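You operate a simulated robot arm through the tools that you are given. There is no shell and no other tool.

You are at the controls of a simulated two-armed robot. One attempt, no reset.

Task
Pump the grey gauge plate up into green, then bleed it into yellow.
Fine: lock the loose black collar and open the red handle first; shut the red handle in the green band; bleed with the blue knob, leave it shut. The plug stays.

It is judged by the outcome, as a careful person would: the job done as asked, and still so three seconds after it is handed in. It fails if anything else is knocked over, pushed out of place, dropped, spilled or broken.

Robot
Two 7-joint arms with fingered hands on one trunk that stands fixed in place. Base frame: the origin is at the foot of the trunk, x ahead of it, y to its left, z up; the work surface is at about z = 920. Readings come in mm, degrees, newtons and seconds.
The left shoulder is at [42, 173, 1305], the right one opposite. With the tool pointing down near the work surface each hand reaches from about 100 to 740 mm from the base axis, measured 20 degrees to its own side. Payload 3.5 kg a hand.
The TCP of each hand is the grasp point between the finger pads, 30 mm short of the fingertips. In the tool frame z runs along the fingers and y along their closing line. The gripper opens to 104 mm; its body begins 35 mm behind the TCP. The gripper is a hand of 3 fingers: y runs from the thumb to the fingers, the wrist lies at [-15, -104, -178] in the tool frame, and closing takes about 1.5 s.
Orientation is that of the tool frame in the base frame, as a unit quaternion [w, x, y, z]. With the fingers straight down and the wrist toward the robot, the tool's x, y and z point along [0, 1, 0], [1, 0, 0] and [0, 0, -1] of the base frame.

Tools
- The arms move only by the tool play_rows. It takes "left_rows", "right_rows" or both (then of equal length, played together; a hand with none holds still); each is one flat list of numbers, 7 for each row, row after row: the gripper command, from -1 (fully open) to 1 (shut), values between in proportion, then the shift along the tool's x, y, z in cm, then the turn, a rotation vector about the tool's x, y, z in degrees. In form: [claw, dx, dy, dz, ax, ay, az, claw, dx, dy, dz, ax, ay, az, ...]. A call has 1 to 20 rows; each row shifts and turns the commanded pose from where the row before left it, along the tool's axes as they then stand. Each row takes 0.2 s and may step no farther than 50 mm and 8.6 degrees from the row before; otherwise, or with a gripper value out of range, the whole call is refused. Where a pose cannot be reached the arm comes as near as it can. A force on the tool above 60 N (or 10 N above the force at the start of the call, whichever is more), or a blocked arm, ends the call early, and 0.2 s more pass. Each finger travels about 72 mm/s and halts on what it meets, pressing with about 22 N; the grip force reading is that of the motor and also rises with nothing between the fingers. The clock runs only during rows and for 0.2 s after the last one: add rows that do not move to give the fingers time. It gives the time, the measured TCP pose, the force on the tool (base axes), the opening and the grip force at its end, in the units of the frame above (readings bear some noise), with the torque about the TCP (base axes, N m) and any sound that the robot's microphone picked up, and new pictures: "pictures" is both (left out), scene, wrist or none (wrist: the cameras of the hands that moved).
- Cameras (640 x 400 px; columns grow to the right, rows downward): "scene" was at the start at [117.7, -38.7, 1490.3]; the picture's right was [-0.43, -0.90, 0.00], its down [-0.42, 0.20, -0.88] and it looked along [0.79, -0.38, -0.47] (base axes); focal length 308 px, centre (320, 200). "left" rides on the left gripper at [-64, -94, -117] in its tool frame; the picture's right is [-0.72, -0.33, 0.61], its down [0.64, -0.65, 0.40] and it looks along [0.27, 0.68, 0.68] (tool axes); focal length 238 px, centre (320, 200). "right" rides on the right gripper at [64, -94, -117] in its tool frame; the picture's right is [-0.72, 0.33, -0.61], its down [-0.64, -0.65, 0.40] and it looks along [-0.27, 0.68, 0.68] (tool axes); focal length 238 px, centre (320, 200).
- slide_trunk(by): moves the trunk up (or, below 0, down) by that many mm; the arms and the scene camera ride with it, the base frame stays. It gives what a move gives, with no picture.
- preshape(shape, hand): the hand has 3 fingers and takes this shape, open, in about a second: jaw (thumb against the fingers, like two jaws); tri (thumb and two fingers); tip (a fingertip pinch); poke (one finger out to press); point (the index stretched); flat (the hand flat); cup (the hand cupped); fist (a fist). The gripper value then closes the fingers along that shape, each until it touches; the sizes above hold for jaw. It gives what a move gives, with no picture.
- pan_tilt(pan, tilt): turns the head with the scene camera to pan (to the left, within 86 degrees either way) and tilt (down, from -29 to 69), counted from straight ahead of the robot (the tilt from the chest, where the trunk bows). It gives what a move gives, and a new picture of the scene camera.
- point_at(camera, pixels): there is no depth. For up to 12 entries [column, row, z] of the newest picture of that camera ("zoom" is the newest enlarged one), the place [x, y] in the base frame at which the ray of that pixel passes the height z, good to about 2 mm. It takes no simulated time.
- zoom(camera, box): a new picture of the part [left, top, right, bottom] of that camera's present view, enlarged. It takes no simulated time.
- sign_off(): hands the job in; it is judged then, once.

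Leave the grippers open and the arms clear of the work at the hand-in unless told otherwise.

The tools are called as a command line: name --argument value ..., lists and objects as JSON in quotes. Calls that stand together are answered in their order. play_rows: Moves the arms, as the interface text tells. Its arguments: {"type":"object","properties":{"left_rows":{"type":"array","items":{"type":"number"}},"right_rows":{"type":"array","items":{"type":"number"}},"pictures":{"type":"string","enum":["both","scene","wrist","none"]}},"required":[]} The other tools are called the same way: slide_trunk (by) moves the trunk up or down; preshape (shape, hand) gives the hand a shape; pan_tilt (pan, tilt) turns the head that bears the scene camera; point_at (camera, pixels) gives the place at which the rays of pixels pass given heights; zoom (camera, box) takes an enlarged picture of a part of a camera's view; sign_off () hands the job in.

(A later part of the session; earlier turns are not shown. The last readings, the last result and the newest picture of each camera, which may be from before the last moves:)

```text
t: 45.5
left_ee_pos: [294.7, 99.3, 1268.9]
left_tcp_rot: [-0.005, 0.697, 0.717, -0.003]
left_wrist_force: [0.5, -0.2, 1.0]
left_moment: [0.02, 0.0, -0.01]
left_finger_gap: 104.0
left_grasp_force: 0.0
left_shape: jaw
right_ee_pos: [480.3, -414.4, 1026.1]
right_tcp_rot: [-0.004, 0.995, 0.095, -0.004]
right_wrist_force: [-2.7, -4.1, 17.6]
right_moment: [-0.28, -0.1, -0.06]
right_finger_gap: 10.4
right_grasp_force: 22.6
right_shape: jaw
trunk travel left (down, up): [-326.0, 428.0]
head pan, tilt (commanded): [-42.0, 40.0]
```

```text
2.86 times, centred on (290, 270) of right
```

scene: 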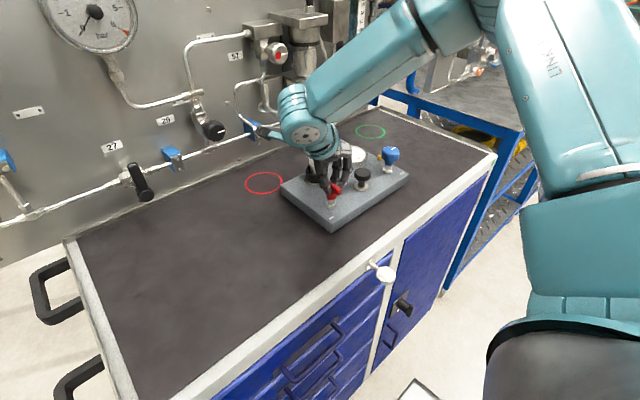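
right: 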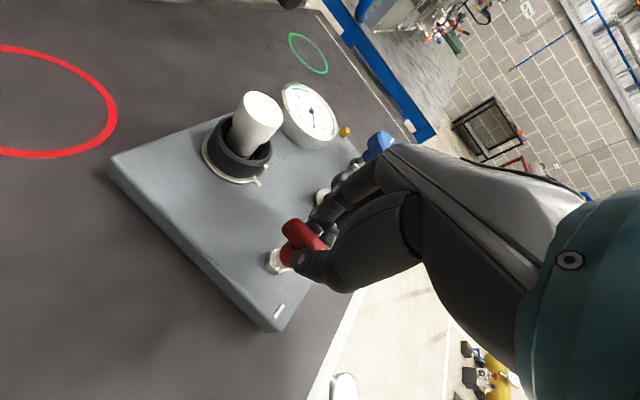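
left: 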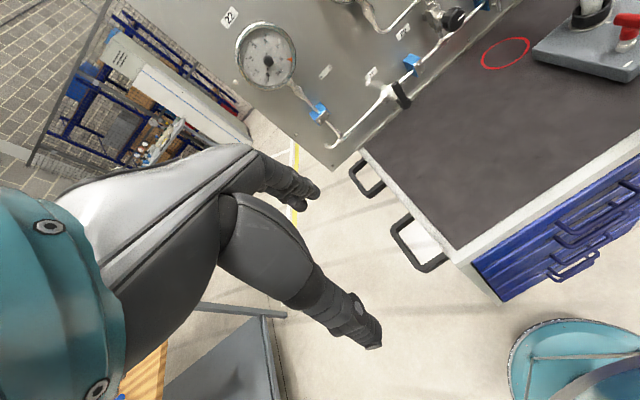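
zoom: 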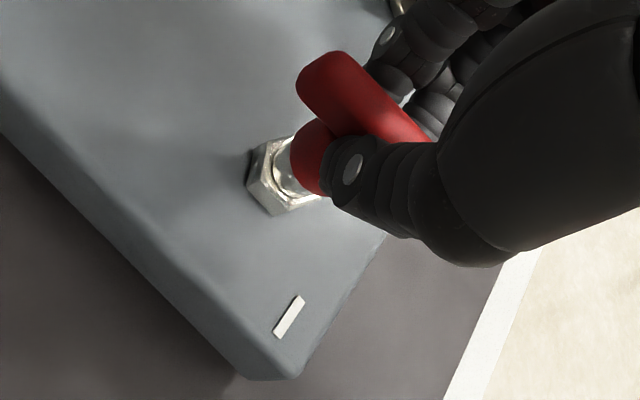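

The torque is only 0.06 Nm and the bar seems to follow counter-clockwise. I'll continue another 32° and check.

play_rows --right_rows '[1, 0, 0, 0, 0, 0, -8, 1, 0, 0, 0, 0, 0, -8, 1, 0, 0, 0, 0, 0, -8, 1, 0, 0, 0, 0, 0, -8, 1, 0, 0, 0, 0, 0, 0]'

zoom --camera "scene" --box '[300, 150, 370, 220]'

zoom --camera "right" --box '[220, 200, 360, 340]'

```text
t: 46.7
left_ee_pos: [295.0, 98.5, 1267.8]
left_tcp_rot: [-0.005, 0.698, 0.716, -0.003]
left_wrist_force: [0.5, -0.3, -0.3]
left_moment: [0.04, -0.01, 0.0]
left_finger_gap: 103.9
left_grasp_force: 0.0
left_shape: jaw
right_ee_pos: [481.2, -413.3, 1025.9]
right_tcp_rot: [-0.004, 0.93, 0.367, -0.002]
right_wrist_force: [0.7, -8.5, 19.4]
right_moment: [-0.34, -0.29, -0.08]
right_finger_gap: 10.8
right_grasp_force: 22.3
right_shape: jaw
trunk travel left (down, up): [-326.0, 428.0]
head pan, tilt (commanded): [-42.0, 40.0]
```

scene: 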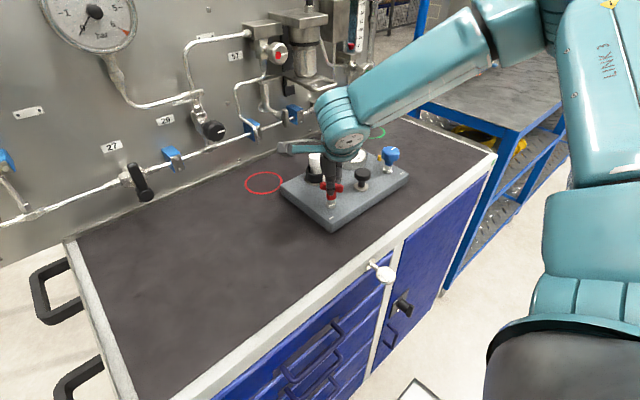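
right: 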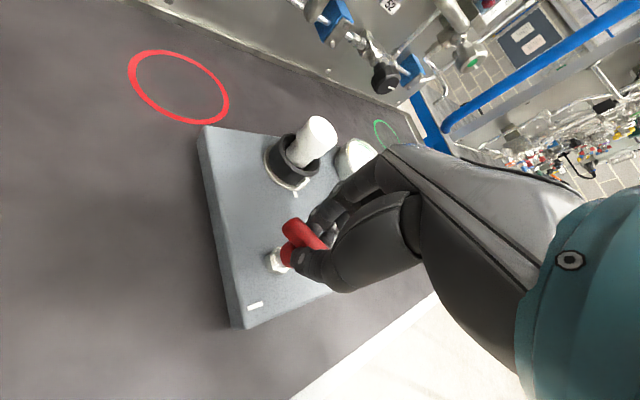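

```text
5.71 times, centred on (335, 185) of scene
```

zoom: 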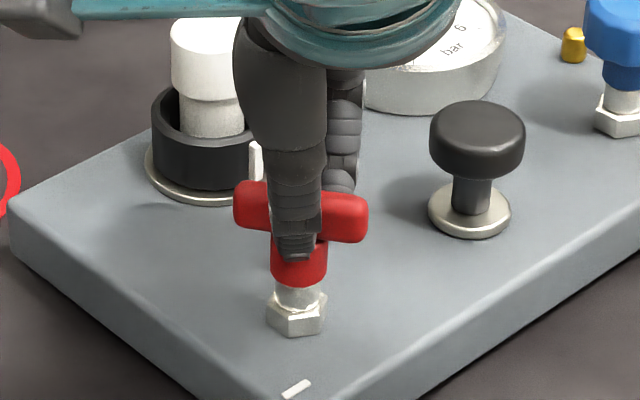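

```text
2.86 times, centred on (290, 270) of right
```

zoom: 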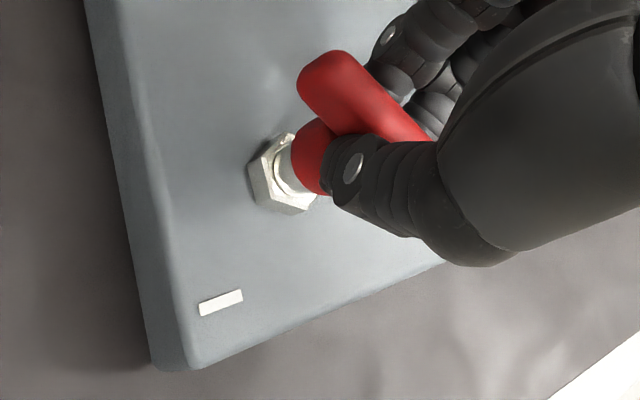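

The bar follows the hand and is 44° round. I'll continue 32° more.

play_rows --right_rows '[1, 0, 0, 0, 0, 0, -8, 1, 0, 0, 0, 0, 0, -8, 1, 0, 0, 0, 0, 0, -8, 1, 0, 0, 0, 0, 0, -8, 1, 0, 0, 0, 0, 0, 0]'

zoom --camera "scene" --box '[300, 150, 370, 220]'

zoom --camera "right" --box '[220, 200, 360, 340]'

```text
t: 47.9
left_ee_pos: [295.0, 98.7, 1268.9]
left_tcp_rot: [-0.005, 0.698, 0.716, -0.004]
left_wrist_force: [-0.6, -0.5, 0.6]
left_moment: [0.02, 0.01, 0.0]
left_finger_gap: 103.8
left_grasp_force: 0.1
left_shape: jaw
right_ee_pos: [482.5, -414.0, 1025.8]
right_tcp_rot: [-0.006, 0.793, 0.609, 0.0]
right_wrist_force: [3.6, -10.2, 21.8]
right_moment: [-0.26, -0.38, -0.07]
right_finger_gap: 10.4
right_grasp_force: 21.6
right_shape: jaw
trunk travel left (down, up): [-326.0, 428.0]
head pan, tilt (commanded): [-42.0, 40.0]
```

scene: 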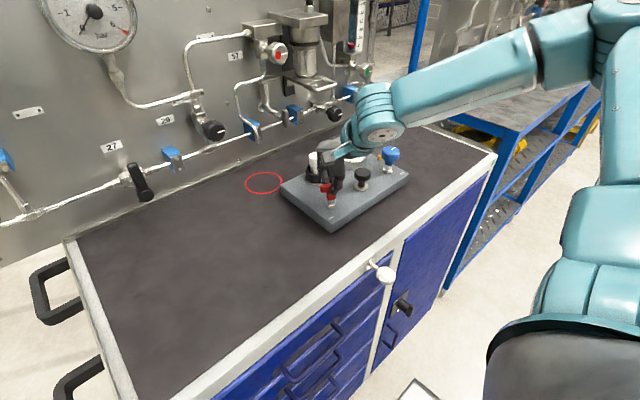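
right: 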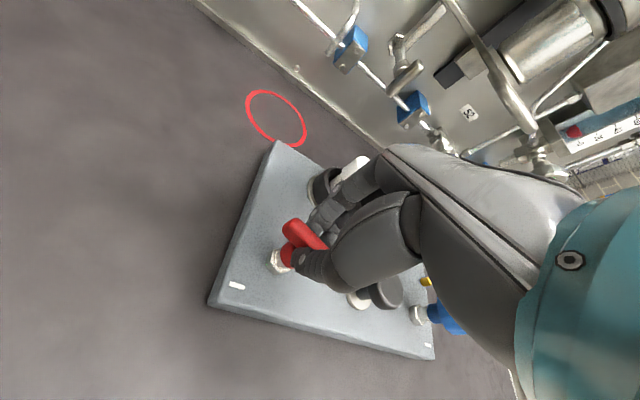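

```text
5.71 times, centred on (335, 185) of scene
```

zoom: 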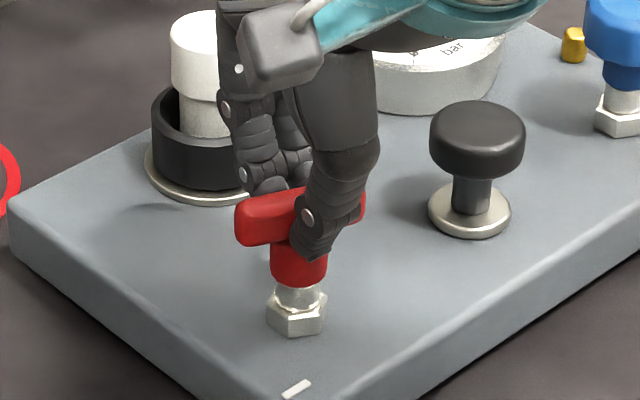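

```text
2.86 times, centred on (290, 270) of right
```

zoom: 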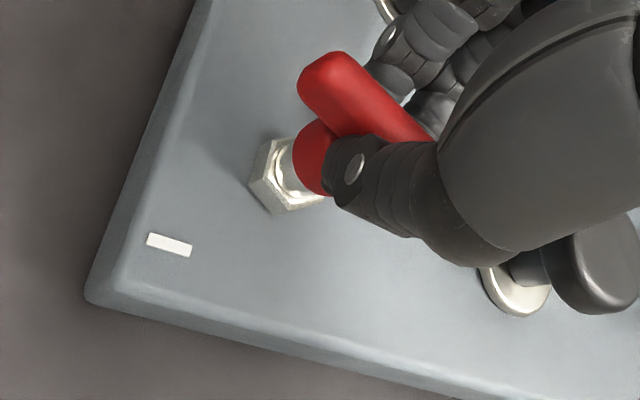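

It's 76° round with low torque, and the plug is still upright. I'll go another 15° to look for the end stop.

play_rows --right_rows '[1, 0, 0, 0, 0, 0, -5, 1, 0, 0, 0, 0, 0, -5, 1, 0, 0, 0, 0, 0, -5, 1, 0, 0, 0, 0, 0, 0]'

zoom --camera "scene" --box '[300, 150, 370, 220]'

zoom --camera "right" --box '[220, 200, 360, 340]'

```text
t: 48.9
left_ee_pos: [296.4, 97.9, 1267.4]
left_tcp_rot: [-0.005, 0.698, 0.716, -0.004]
left_wrist_force: [0.1, -0.2, 0.4]
left_moment: [-0.02, 0.01, -0.01]
left_finger_gap: 104.0
left_grasp_force: 0.0
left_shape: jaw
right_ee_pos: [483.4, -413.9, 1026.0]
right_tcp_rot: [-0.007, 0.707, 0.707, 0.001]
right_wrist_force: [7.3, -9.0, 21.0]
right_moment: [-0.13, -0.5, -0.05]
right_finger_gap: 10.6
right_grasp_force: 21.5
right_shape: jaw
trunk travel left (down, up): [-326.0, 428.0]
head pan, tilt (commanded): [-42.0, 40.0]
```

scene: 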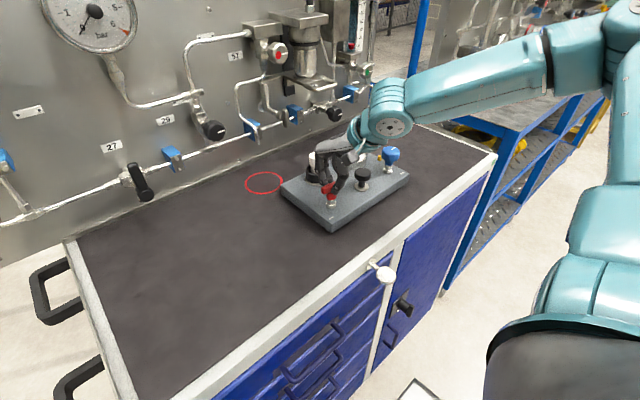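
right: 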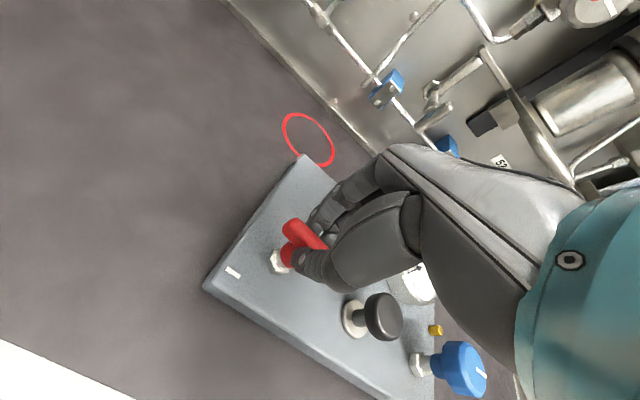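

```text
5.71 times, centred on (335, 185) of scene
```

zoom: 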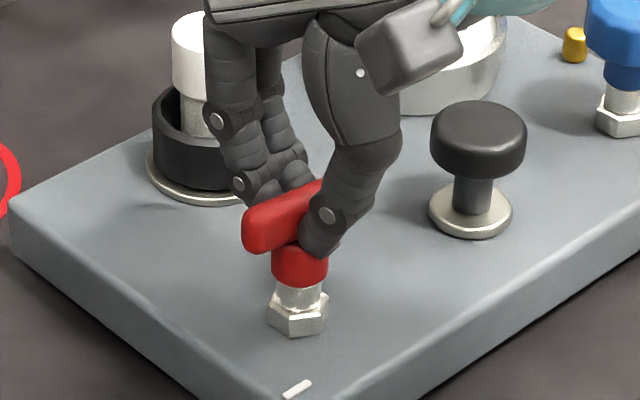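

```text
2.86 times, centred on (290, 270) of right
```

zoom: 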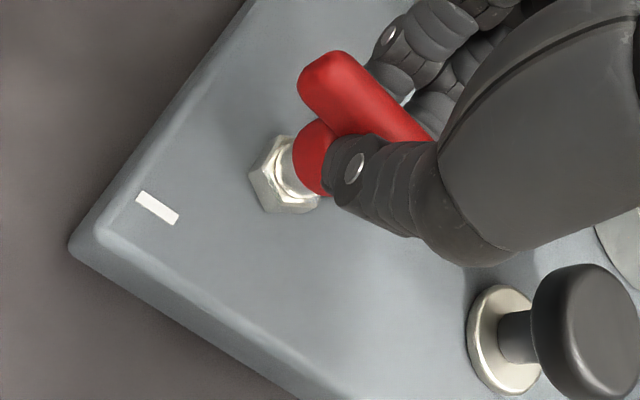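

The bar is now along y (90° from the start) and the torque is still low. I'll add 6° to see whether this is the stop.

play_rows --right_rows '[1, 0, 0, 0, 0, 0, -3, 1, 0, 0, 0, 0, 0, -3, 1, 0, 0, 0, 0, 0, 0]'

zoom --camera "right" --box '[220, 200, 360, 340]'

zoom --camera "scene" --box '[300, 150, 370, 220]'

```text
t: 49.7
left_ee_pos: [296.1, 97.2, 1267.2]
left_tcp_rot: [-0.004, 0.698, 0.716, -0.004]
left_wrist_force: [-0.1, -0.5, -0.6]
left_moment: [-0.03, 0.0, -0.03]
left_finger_gap: 103.6
left_grasp_force: 0.0
left_shape: jaw
right_ee_pos: [483.0, -413.6, 1025.4]
right_tcp_rot: [-0.006, 0.67, 0.743, 0.001]
right_wrist_force: [7.6, -8.3, 21.2]
right_moment: [-0.13, -0.48, -0.07]
right_finger_gap: 10.7
right_grasp_force: 22.0
right_shape: jaw
trunk travel left (down, up): [-326.0, 428.0]
head pan, tilt (commanded): [-42.0, 40.0]
```

scene: 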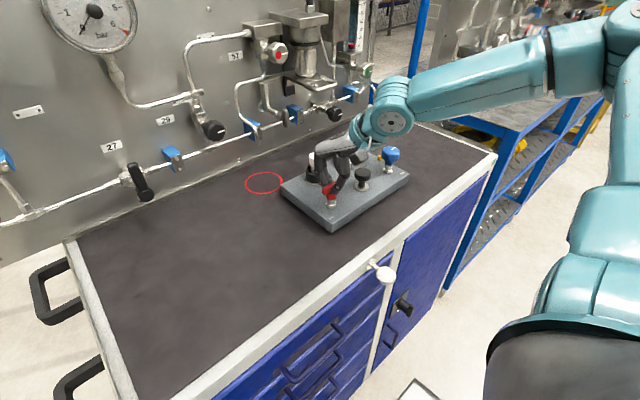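
right: 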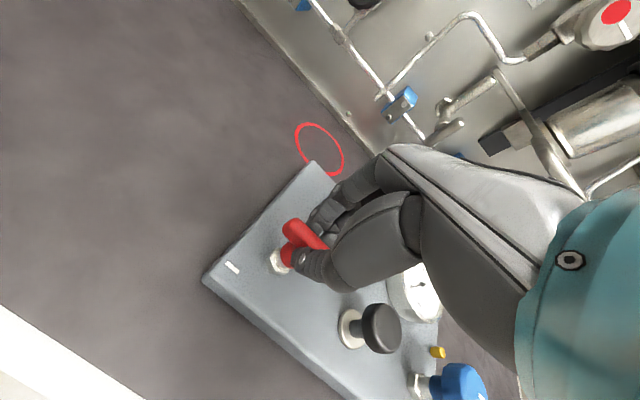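

```text
2.86 times, centred on (290, 270) of right
```

zoom: 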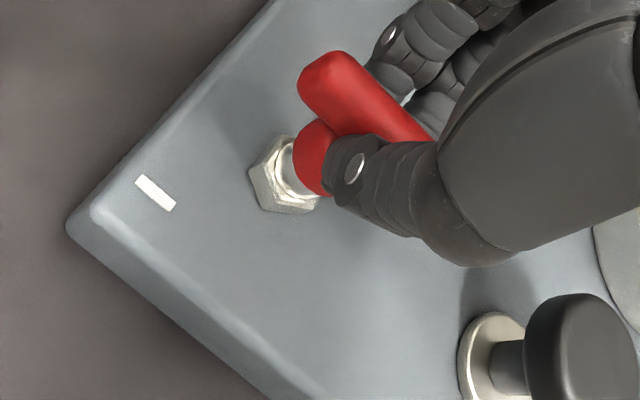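

```text
5.71 times, centred on (335, 185) of scene
```

zoom: 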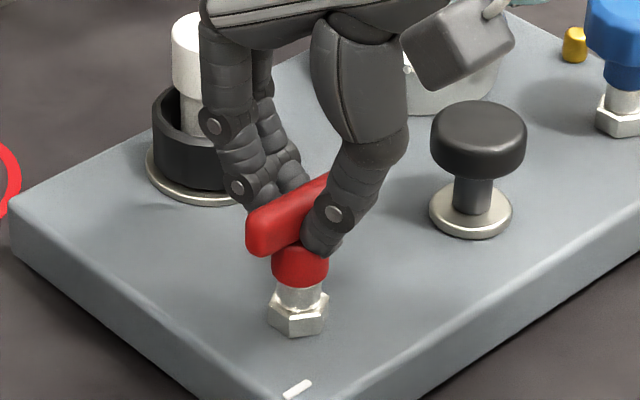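

The torque stays tiny, so there's no stop at 90°; the bar is now at about 96°. I'll bring it back to about 91° (square across), release it and lift off. The pump will show whether it's open.

play_rows --right_rows '[1, 0, 0, 0, 0, 0, 5, 1, 0, 0, 0, 0, 0, 0, 0.6, 0, 0, 0, 0, 0, 0, 0.2, 0, 0, 0, 0, 0, 0, -0.2, 0, 0, 0, 0, 0, 0, -0.2, 0, 0, -2, 0, 0, 0, -0.2, 0, 0, -3, 0, 0, 0, -0.2, 0, 0, -4, 0, 0, 0, -0.2, 0, 0, 0, 0, 0, 0]'

zoom --camera "scene" --box '[280, 135, 420, 235]'

zoom --camera "right" --box '[180, 180, 420, 400]'

```text
t: 51.7
left_ee_pos: [296.2, 97.7, 1268.1]
left_tcp_rot: [-0.004, 0.698, 0.716, -0.003]
left_wrist_force: [0.6, 0.7, -0.2]
left_moment: [0.01, -0.01, 0.01]
left_finger_gap: 103.6
left_grasp_force: 0.1
left_shape: jaw
right_ee_pos: [483.7, -414.8, 1112.4]
right_tcp_rot: [-0.008, 0.702, 0.712, 0.0]
right_wrist_force: [0.6, -0.3, -0.7]
right_moment: [0.02, -0.01, 0.01]
right_finger_gap: 61.8
right_grasp_force: 0.1
right_shape: jaw
trunk travel left (down, up): [-326.0, 428.0]
head pan, tilt (commanded): [-42.0, 40.0]
```

scene: 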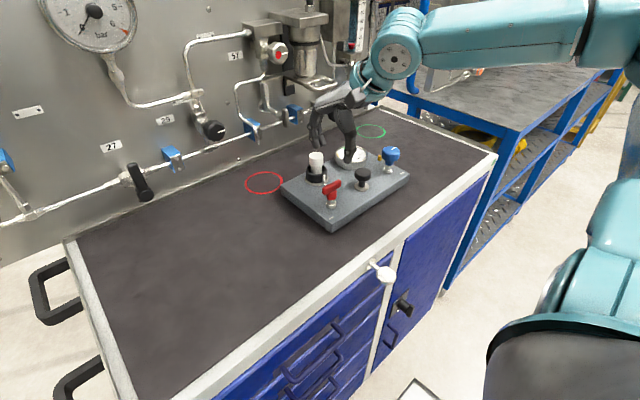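
right: 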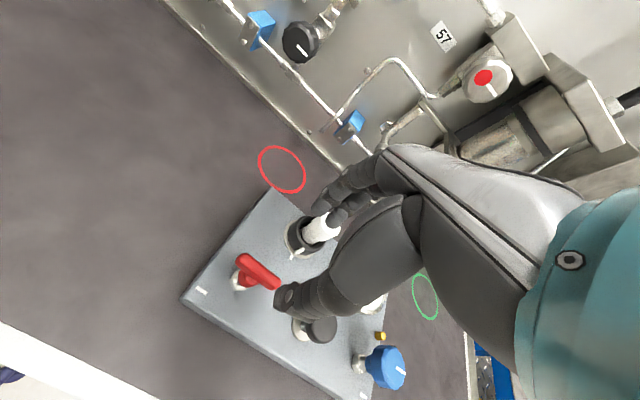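

```text
4.00 times, centred on (350, 185) of scene
```

zoom: 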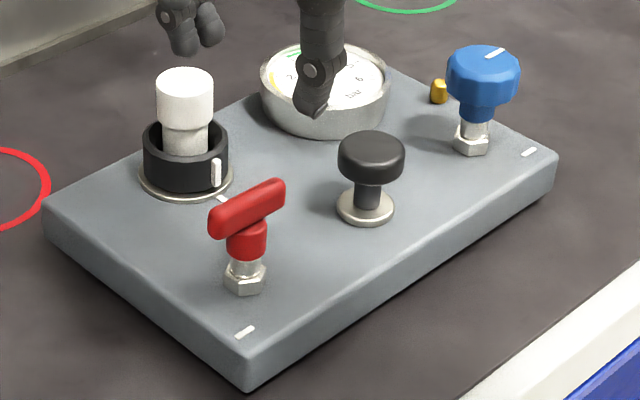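

```text
1.82 times, centred on (300, 290) of right
```

zoom: 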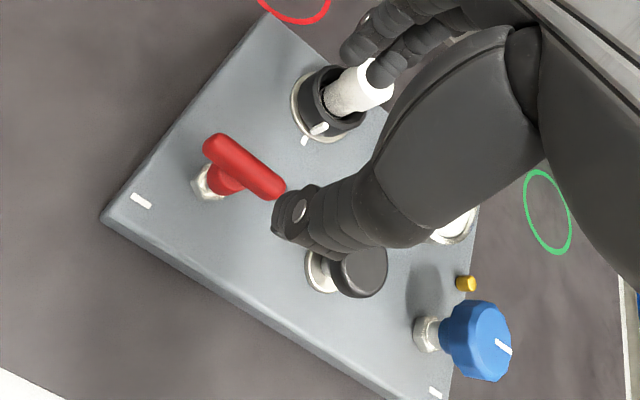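

The red bar is now square across, the lug is on its mark and the plug is upright. Next is the pump: the black mushroom knob near (482, -511), top z≈996. I'll move the hand over it, close the fingertips, and refine the knob position.

play_rows --right_rows '[0.2, -3.2, -0.05, 0, 0, 0, 0, 0.6, -3.2, -0.05, 0, 0, 0, 0, 1, -3.2, -0.05, 0, 0, 0, 0, 1, 0, 0, 0, 0, 0, 0, 1, 0, 0, 0, 0, 0, 0, 1, 0, 0, 0, 0, 0, 0]'

zoom --camera "scene" --box '[290, 110, 410, 210]'

zoom --camera "right" --box '[180, 180, 420, 400]'

point_at --camera "scene" --pixels '[[363, 172.5, 990], [363, 172.5, 996], [363, 172.5, 1002], [361.5, 186.5, 952]]'

```text
t: 53.1
left_ee_pos: [296.3, 98.0, 1266.9]
left_tcp_rot: [-0.005, 0.697, 0.717, -0.004]
left_wrist_force: [-0.7, 0.0, -0.4]
left_moment: [-0.02, 0.0, 0.01]
left_finger_gap: 103.7
left_grasp_force: 0.1
left_shape: jaw
right_ee_pos: [482.6, -511.5, 1112.8]
right_tcp_rot: [-0.007, 0.703, 0.711, 0.0]
right_wrist_force: [-0.4, -0.1, -0.3]
right_moment: [0.0, 0.0, -0.01]
right_finger_gap: 0.2
right_grasp_force: 21.8
right_shape: jaw
trunk travel left (down, up): [-326.0, 428.0]
head pan, tilt (commanded): [-42.0, 40.0]
```

scene: 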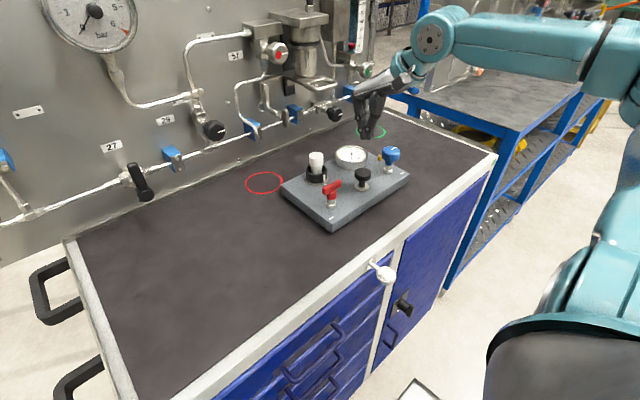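
right: 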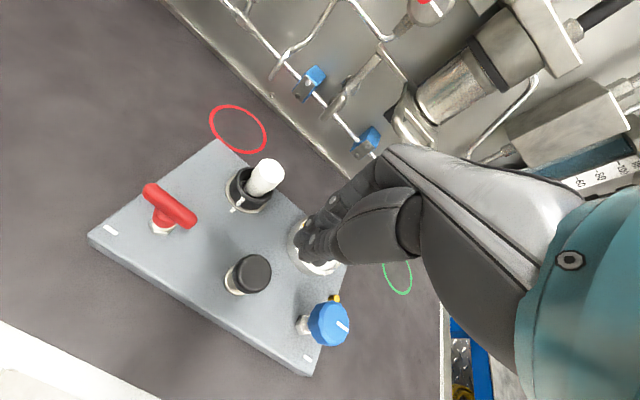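

```text
4.00 times, centred on (350, 160) of scene
```

zoom: 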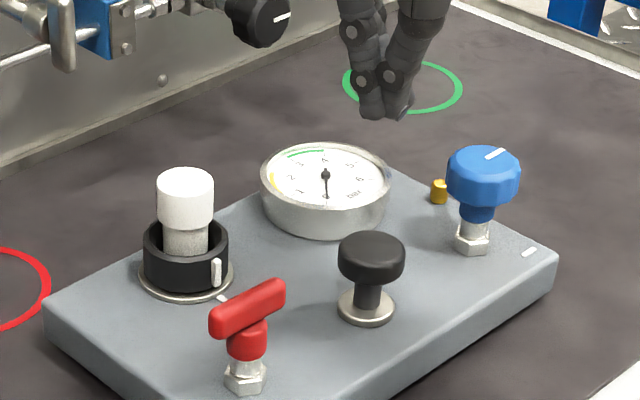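

```text
1.82 times, centred on (300, 290) of right
```

zoom: 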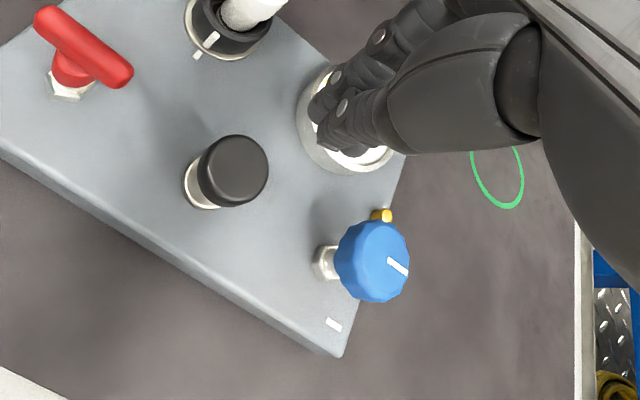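

```text
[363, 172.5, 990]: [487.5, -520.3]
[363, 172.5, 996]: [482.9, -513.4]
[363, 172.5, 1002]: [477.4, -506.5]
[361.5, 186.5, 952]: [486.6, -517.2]
```

I'll triangulate the knob top from the right camera too.

point_at --camera "right" --pixels '[[254.9, 272.4, 990], [254.9, 272.4, 996], [254.9, 272.4, 1002], [322, 323, 1010], [338.5, 327, 1013], [280, 312, 950]]'

```text
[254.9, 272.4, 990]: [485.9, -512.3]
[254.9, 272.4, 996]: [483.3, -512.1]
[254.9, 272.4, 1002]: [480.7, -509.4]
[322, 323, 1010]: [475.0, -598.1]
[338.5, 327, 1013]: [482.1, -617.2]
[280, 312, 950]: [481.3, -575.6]
```

The knob top is at (483, -512.5, 996). I'll descend until the closed fingertips are just above it.

play_rows --right_rows '[1, -0.1, 0.05, 2.5, 0, 0, 0, 1, 0, 0, 2.5, 0, 0, 0, 1, 0, 0, 1.5, 0, 0, 0, 1, 0, 0, 1, 0, 0, 0, 1, 0, 0, 0, 0, 0, 0]'

zoom --camera "scene" --box '[320, 120, 400, 210]'

zoom --camera "right" --box '[200, 180, 380, 360]'

```text
t: 54.3
left_ee_pos: [296.6, 96.4, 1268.2]
left_tcp_rot: [-0.004, 0.698, 0.716, -0.004]
left_wrist_force: [0.6, 1.4, 0.4]
left_moment: [0.03, 0.01, 0.01]
left_finger_gap: 103.8
left_grasp_force: 0.1
left_shape: jaw
right_ee_pos: [482.3, -510.5, 1037.0]
right_tcp_rot: [-0.007, 0.702, 0.712, -0.001]
right_wrist_force: [0.2, 0.4, -0.6]
right_moment: [-0.01, 0.03, -0.02]
right_finger_gap: 0.0
right_grasp_force: 22.1
right_shape: jaw
trunk travel left (down, up): [-326.0, 428.0]
head pan, tilt (commanded): [-42.0, 40.0]
```

scene: 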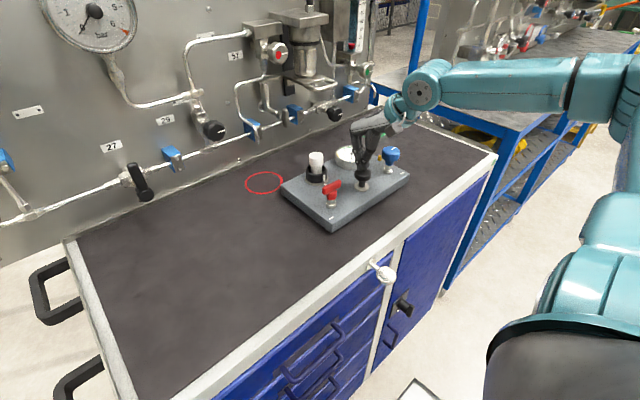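
right: 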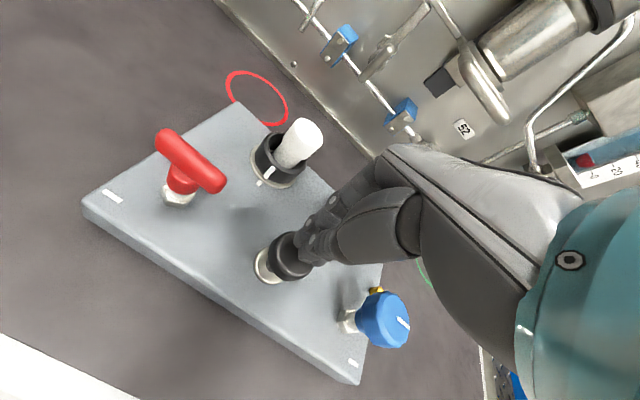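

```text
4.44 times, centred on (360, 165) of scene
```

zoom: 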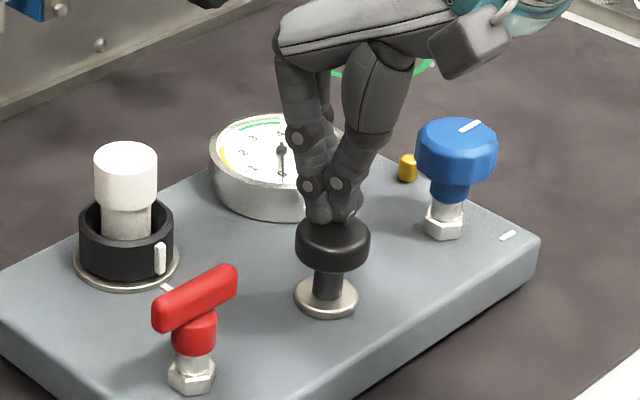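

```text
2.22 times, centred on (290, 270) of right
```

zoom: 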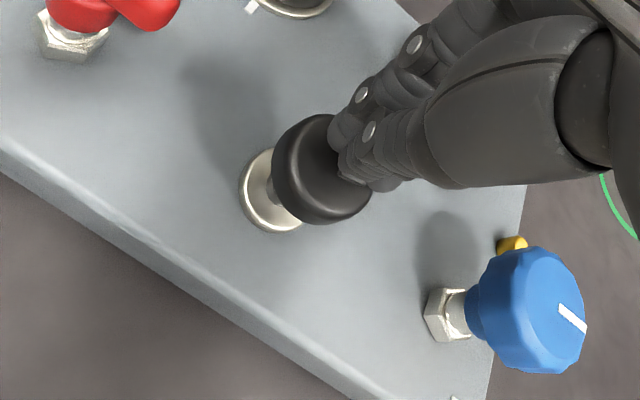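

The closed fingertips are just above the knob's centre. I'll press down 20 mm in small steps and read the force and the gauge.

play_rows --right_rows '[1, 0, 0, 0.5, 0, 0, 0, 1, 0, 0, 0.5, 0, 0, 0, 1, 0, 0, 0.5, 0, 0, 0, 1, 0, 0, 0.5, 0, 0, 0, 1, 0, 0, 0, 0, 0, 0]'

zoom --camera "scene" --box '[320, 120, 400, 210]'

zoom --camera "scene" --box '[330, 138, 370, 168]'

```text
t: 55.5
left_ee_pos: [297.6, 98.5, 1267.9]
left_tcp_rot: [-0.005, 0.697, 0.717, -0.003]
left_wrist_force: [0.5, 0.7, 0.4]
left_moment: [-0.03, 0.02, 0.04]
left_finger_gap: 103.7
left_grasp_force: 0.1
left_shape: jaw
right_ee_pos: [482.6, -510.6, 1017.3]
right_tcp_rot: [-0.006, 0.702, 0.713, -0.001]
right_wrist_force: [2.3, -0.2, 5.6]
right_moment: [0.0, -0.05, 0.0]
right_finger_gap: 0.0
right_grasp_force: 22.2
right_shape: jaw
trunk travel left (down, up): [-326.0, 428.0]
head pan, tilt (commanded): [-42.0, 40.0]
```

scene: 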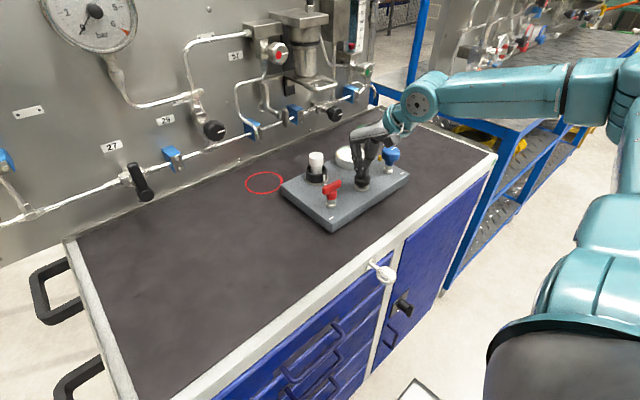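
right: 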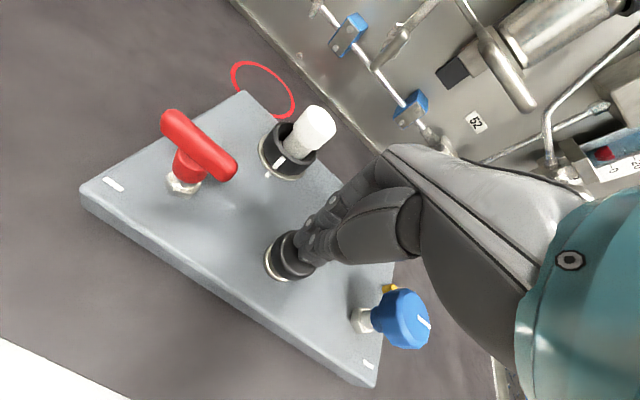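

```text
4.44 times, centred on (360, 165) of scene
```

zoom: 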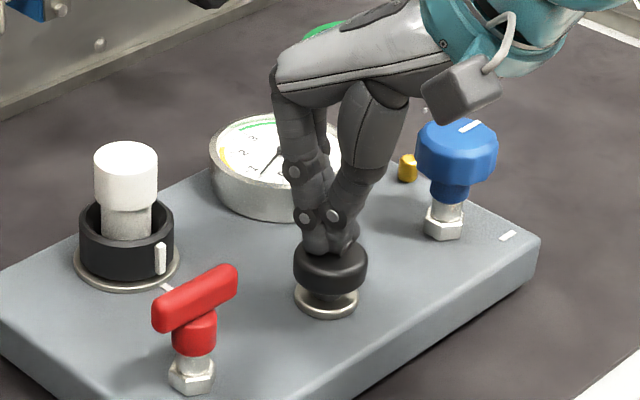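

```text
13.33 times, centred on (350, 153) of scene
```

zoom: 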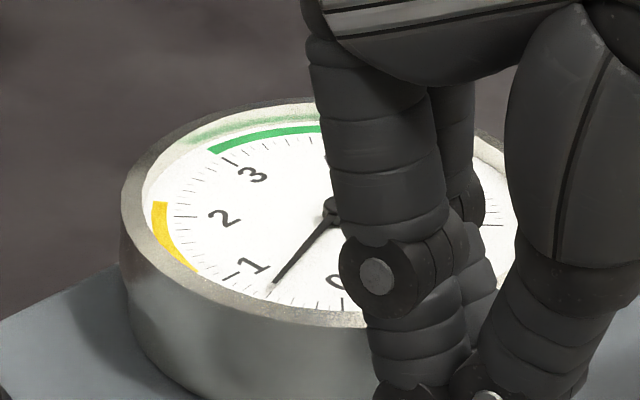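

The gauge jumped to about 0.7 bar with only 6 N, so the line is open and the pump works. I'll lift to let the knob return and check whether the reading holds.

play_rows --right_rows '[1, 0, 0, -1, 0, 0, 0, 1, 0, 0, -1, 0, 0, 0, 1, 0, 0, 0, 0, 0, 0, 1, 0, 0, 0, 0, 0, 0]' --pictures "scene"

zoom --camera "scene" --box '[330, 138, 370, 168]'

zoom --camera "scene" --box '[320, 120, 400, 210]'

```text
t: 56.5
left_ee_pos: [297.5, 97.7, 1267.6]
left_tcp_rot: [-0.006, 0.698, 0.716, -0.004]
left_wrist_force: [-0.1, -1.0, -0.8]
left_moment: [-0.01, 0.01, 0.02]
left_finger_gap: 103.5
left_grasp_force: 0.1
left_shape: jaw
right_ee_pos: [481.4, -512.4, 1038.6]
right_tcp_rot: [-0.007, 0.702, 0.712, -0.001]
right_wrist_force: [0.6, 0.2, 0.0]
right_moment: [-0.01, 0.03, -0.03]
right_finger_gap: 0.1
right_grasp_force: 21.7
right_shape: jaw
trunk travel left (down, up): [-326.0, 428.0]
head pan, tilt (commanded): [-42.0, 40.0]
```

scene: 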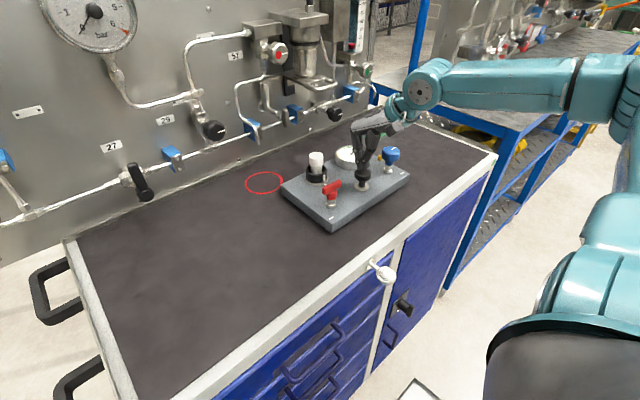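

```text
13.33 times, centred on (350, 153) of scene
```

zoom: 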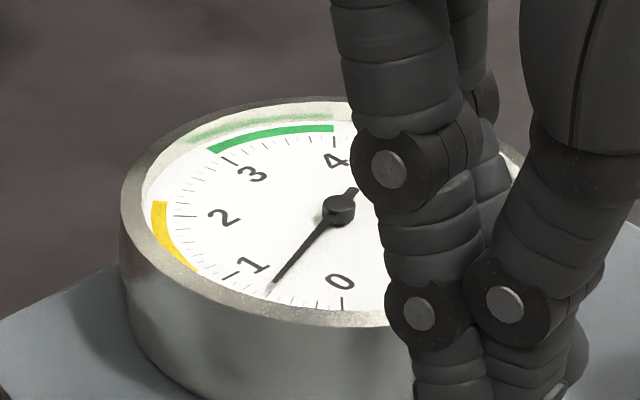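

```text
4.44 times, centred on (360, 165) of scene
```

zoom: 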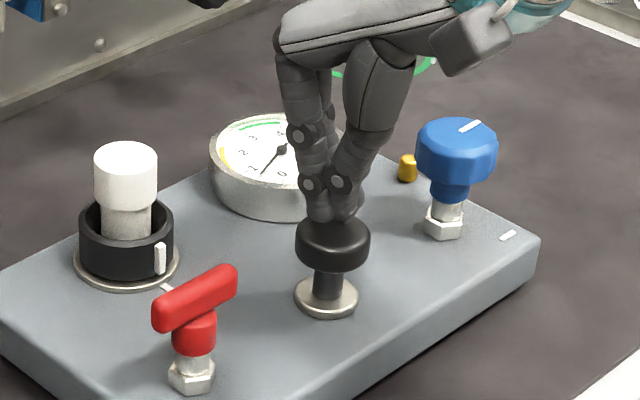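

The reading holds at about 0.7 bar and the knob has sprung back. I'll do two more strokes and then read the gauge.

play_rows --right_rows '[1, 0.1, 0.05, 1, 0, 0, 0, 1, 0, 0, 1.1, 0, 0, 0, 1, 0, 0, 0, 0, 0, 0, 1, 0, 0, -1.05, 0, 0, 0, 1, 0, 0, -1.05, 0, 0, 0, 1, 0, 0, 0, 0, 0, 0, 1, 0, 0, 1.05, 0, 0, 0, 1, 0, 0, 1.05, 0, 0, 0, 1, 0, 0, 0, 0, 0, 0, 1, 0, 0, -1.05, 0, 0, 0, 1, 0, 0, -1.05, 0, 0, 0, 1, 0, 0, 0, 0, 0, 0]' --pictures "scene"

zoom --camera "scene" --box '[330, 138, 370, 168]'

zoom --camera "scene" --box '[300, 120, 400, 220]'

```text
t: 59.1
left_ee_pos: [296.6, 97.8, 1267.1]
left_tcp_rot: [-0.005, 0.698, 0.716, -0.003]
left_wrist_force: [-0.6, -0.7, -0.1]
left_moment: [0.03, 0.01, 0.03]
left_finger_gap: 103.8
left_grasp_force: 0.0
left_shape: jaw
right_ee_pos: [482.4, -510.1, 1037.9]
right_tcp_rot: [-0.009, 0.702, 0.712, -0.001]
right_wrist_force: [-0.3, -0.4, 0.2]
right_moment: [-0.02, 0.0, -0.01]
right_finger_gap: 0.0
right_grasp_force: 21.6
right_shape: jaw
trunk travel left (down, up): [-326.0, 428.0]
head pan, tilt (commanded): [-42.0, 40.0]
heard: click
```

scene: 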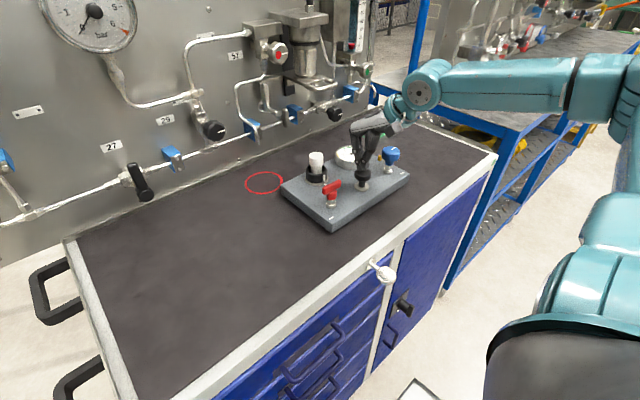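

```text
13.33 times, centred on (350, 153) of scene
```

zoom: 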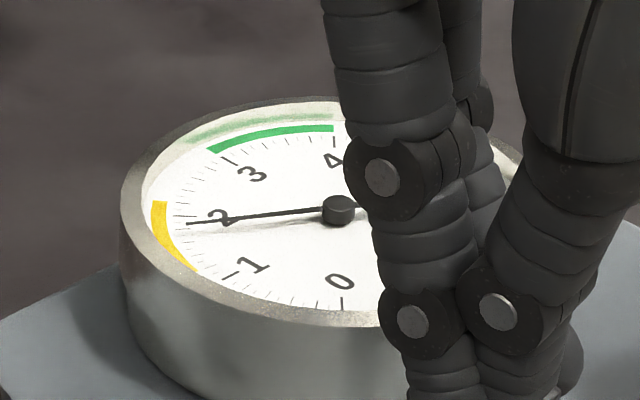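

```text
4.00 times, centred on (350, 170) of scene
```

zoom: 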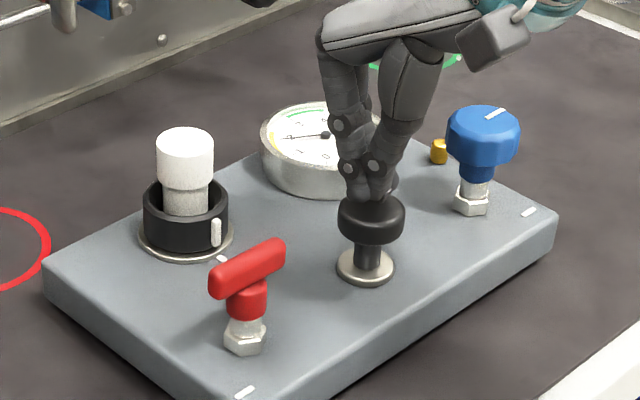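

It now reads about 1.95 bar, with a click heard at the bottom of the stroke, and the plug is steady. I'll do two more strokes.

play_rows --right_rows '[1, 0, 0, 1.05, 0, 0, 0, 1, 0, 0, 1.05, 0, 0, 0, 1, 0, 0, 0, 0, 0, 0, 1, 0, 0, -1.05, 0, 0, 0, 1, 0, 0, -1.05, 0, 0, 0, 1, 0, 0, 0, 0, 0, 0, 1, 0, 0, 1.05, 0, 0, 0, 1, 0, 0, 1.05, 0, 0, 0, 1, 0, 0, 0, 0, 0, 0, 1, 0, 0, -1.05, 0, 0, 0, 1, 0, 0, -1.05, 0, 0, 0, 1, 0, 0, 0, 0, 0, 0]' --pictures "scene"

zoom --camera "scene" --box '[330, 138, 370, 168]'

zoom --camera "scene" --box '[300, 120, 400, 220]'

```text
t: 61.7
left_ee_pos: [297.4, 97.9, 1267.1]
left_tcp_rot: [-0.004, 0.697, 0.717, -0.005]
left_wrist_force: [-0.6, -0.5, -0.1]
left_moment: [0.02, -0.02, 0.01]
left_finger_gap: 103.7
left_grasp_force: 0.0
left_shape: jaw
right_ee_pos: [482.9, -510.1, 1038.4]
right_tcp_rot: [-0.008, 0.702, 0.712, 0.0]
right_wrist_force: [-0.5, -0.4, -0.2]
right_moment: [0.01, 0.02, 0.0]
right_finger_gap: 0.3
right_grasp_force: 21.9
right_shape: jaw
trunk travel left (down, up): [-326.0, 428.0]
head pan, tilt (commanded): [-42.0, 40.0]
```

scene: 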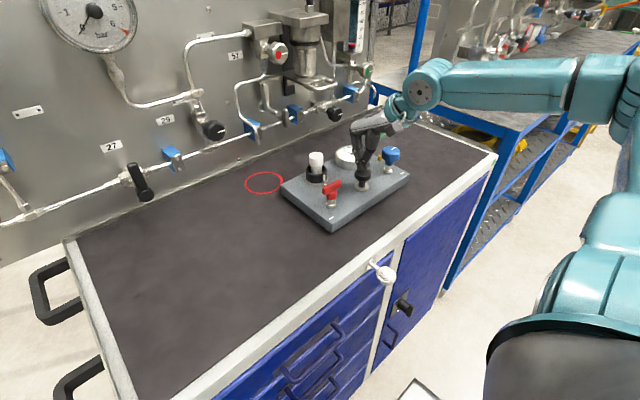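

```text
13.33 times, centred on (350, 153) of scene
```

zoom: 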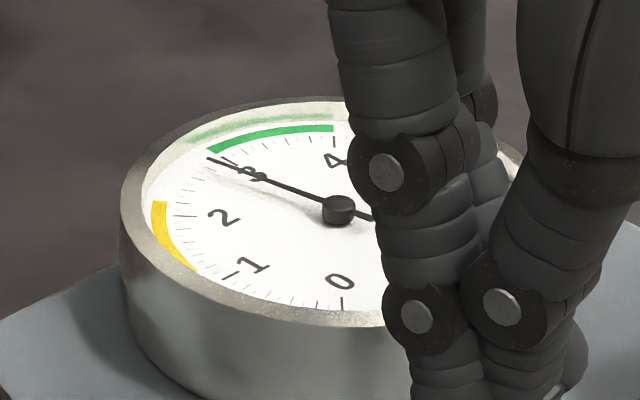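

```text
4.00 times, centred on (350, 170) of scene
```

zoom: 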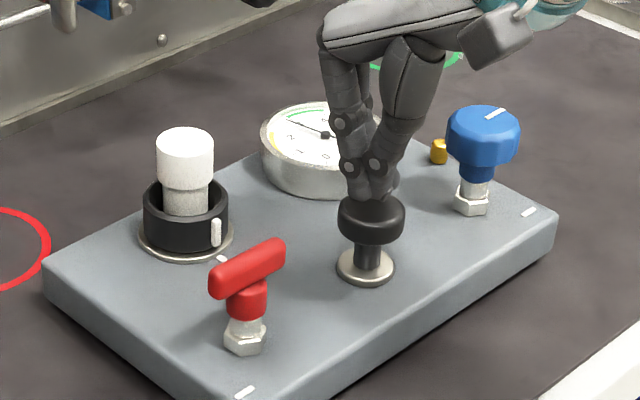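

It's at about 2.9 bar, just short of green. I'll do one more stroke.

play_rows --right_rows '[1, 0, 0, 1.05, 0, 0, 0, 1, 0, 0, 1.05, 0, 0, 0, 1, 0, 0, 0, 0, 0, 0, 1, 0, 0, -1.05, 0, 0, 0, 1, 0, 0, -1.05, 0, 0, 0, 1, 0, 0, 0, 0, 0, 0]' --pictures "scene"

zoom --camera "scene" --box '[330, 138, 370, 168]'

```text
t: 63.1
left_ee_pos: [297.4, 98.7, 1269.3]
left_tcp_rot: [-0.005, 0.697, 0.717, -0.004]
left_wrist_force: [-0.1, -1.1, 0.8]
left_moment: [0.02, -0.01, 0.01]
left_finger_gap: 103.7
left_grasp_force: 0.0
left_shape: jaw
right_ee_pos: [483.4, -510.2, 1038.9]
right_tcp_rot: [-0.008, 0.701, 0.713, -0.001]
right_wrist_force: [-0.2, 0.4, -0.3]
right_moment: [0.04, 0.0, 0.03]
right_finger_gap: 0.1
right_grasp_force: 21.9
right_shape: jaw
trunk travel left (down, up): [-326.0, 428.0]
head pan, tilt (commanded): [-42.0, 40.0]
```

scene: 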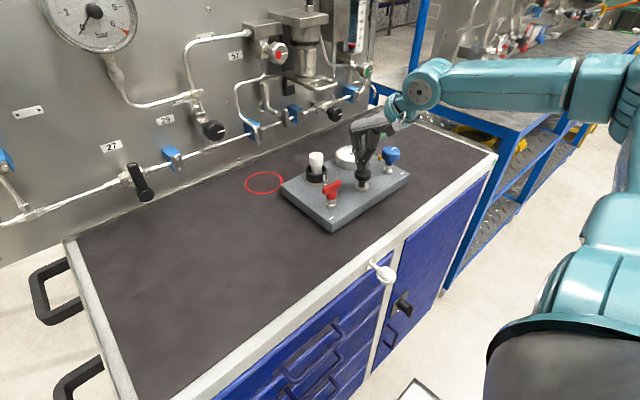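

```text
13.33 times, centred on (350, 153) of scene
```

zoom: 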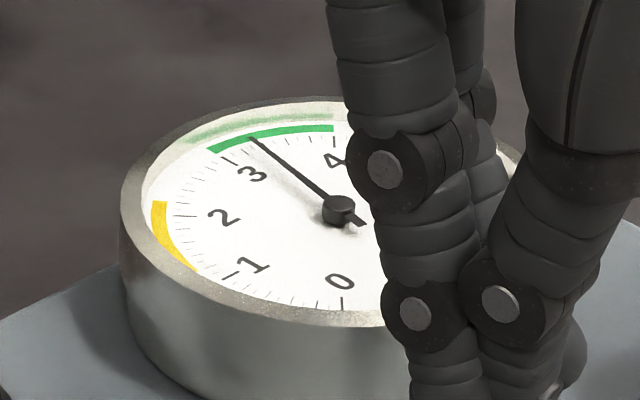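

It's at about 3.3 bar, inside the green band. I'll wait a second and a half to see whether it leaks down before deciding on another stroke.

play_rows --right_rows '[1, 0, 0, -1, 0, 0, 0, 1, 0, 0, -1, 0, 0, 0, 1, 0, 0, -1, 0, 0, 0, 1, 0, 0, 0, 0, 0, 0, 1, 0, 0, 0, 0, 0, 0, 1, 0, 0, 0, 0, 0, 0, 1, 0, 0, 0, 0, 0, 0]' --pictures "scene"

zoom --camera "scene" --box '[330, 138, 370, 168]'

```text
t: 64.7
left_ee_pos: [296.5, 97.2, 1267.4]
left_tcp_rot: [-0.005, 0.698, 0.716, -0.003]
left_wrist_force: [0.0, 0.0, -0.2]
left_moment: [-0.01, -0.02, 0.02]
left_finger_gap: 103.6
left_grasp_force: 0.0
left_shape: jaw
right_ee_pos: [483.8, -511.3, 1068.6]
right_tcp_rot: [-0.007, 0.702, 0.712, -0.001]
right_wrist_force: [-0.5, 0.4, -0.2]
right_moment: [-0.02, -0.04, -0.03]
right_finger_gap: 0.0
right_grasp_force: 22.1
right_shape: jaw
trunk travel left (down, up): [-326.0, 428.0]
head pan, tilt (commanded): [-42.0, 40.0]
```

scene: 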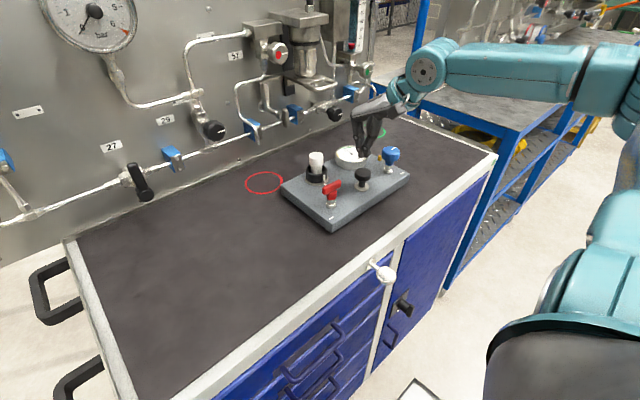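

```text
13.33 times, centred on (350, 153) of scene
```

zoom: 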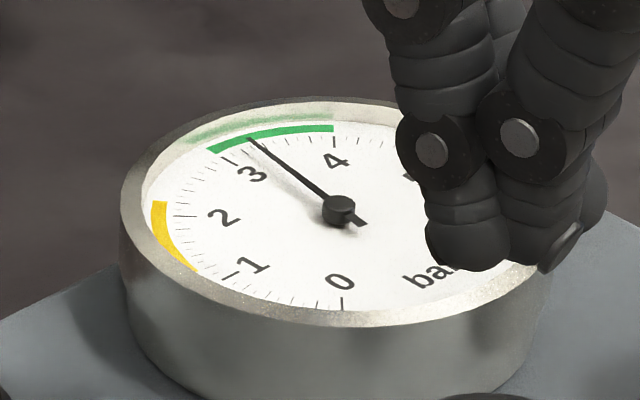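

The needle slipped slightly (to about 3.27), so there's a slow leak. I'll add one more stroke for margin, then go straight back up.

play_rows --right_rows '[1, 0, 0, 1.5, 0, 0, 0, 1, 0, 0, 1.5, 0, 0, 0, 1, 0, 0, 1.05, 0, 0, 0, 1, 0, 0, 1.05, 0, 0, 0, 1, 0, 0, 0, 0, 0, 0, 1, 0, 0, -1.1, 0, 0, 0, 1, 0, 0, -2, 0, 0, 0, 1, 0, 0, -3, 0, 0, 0, 1, 0, 0, -3, 0, 0, 0]' --pictures "scene"

zoom --camera "scene" --box '[330, 138, 370, 168]'

```text
t: 66.7
left_ee_pos: [297.2, 97.3, 1267.4]
left_tcp_rot: [-0.005, 0.698, 0.716, -0.004]
left_wrist_force: [0.1, -0.4, 0.2]
left_moment: [-0.07, 0.01, 0.04]
left_finger_gap: 103.6
left_grasp_force: 0.1
left_shape: jaw
right_ee_pos: [483.4, -511.2, 1108.8]
right_tcp_rot: [-0.008, 0.702, 0.712, 0.0]
right_wrist_force: [-0.8, 1.0, -0.2]
right_moment: [-0.01, 0.0, 0.03]
right_finger_gap: 0.0
right_grasp_force: 21.6
right_shape: jaw
trunk travel left (down, up): [-326.0, 428.0]
head pan, tilt (commanded): [-42.0, 40.0]
```

scene: 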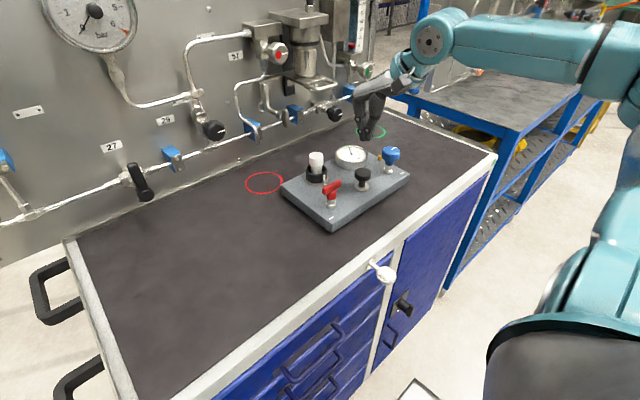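

```text
13.33 times, centred on (350, 153) of scene
```

zoom: 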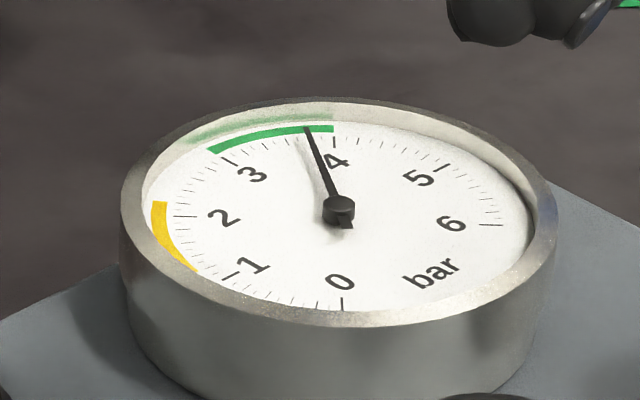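

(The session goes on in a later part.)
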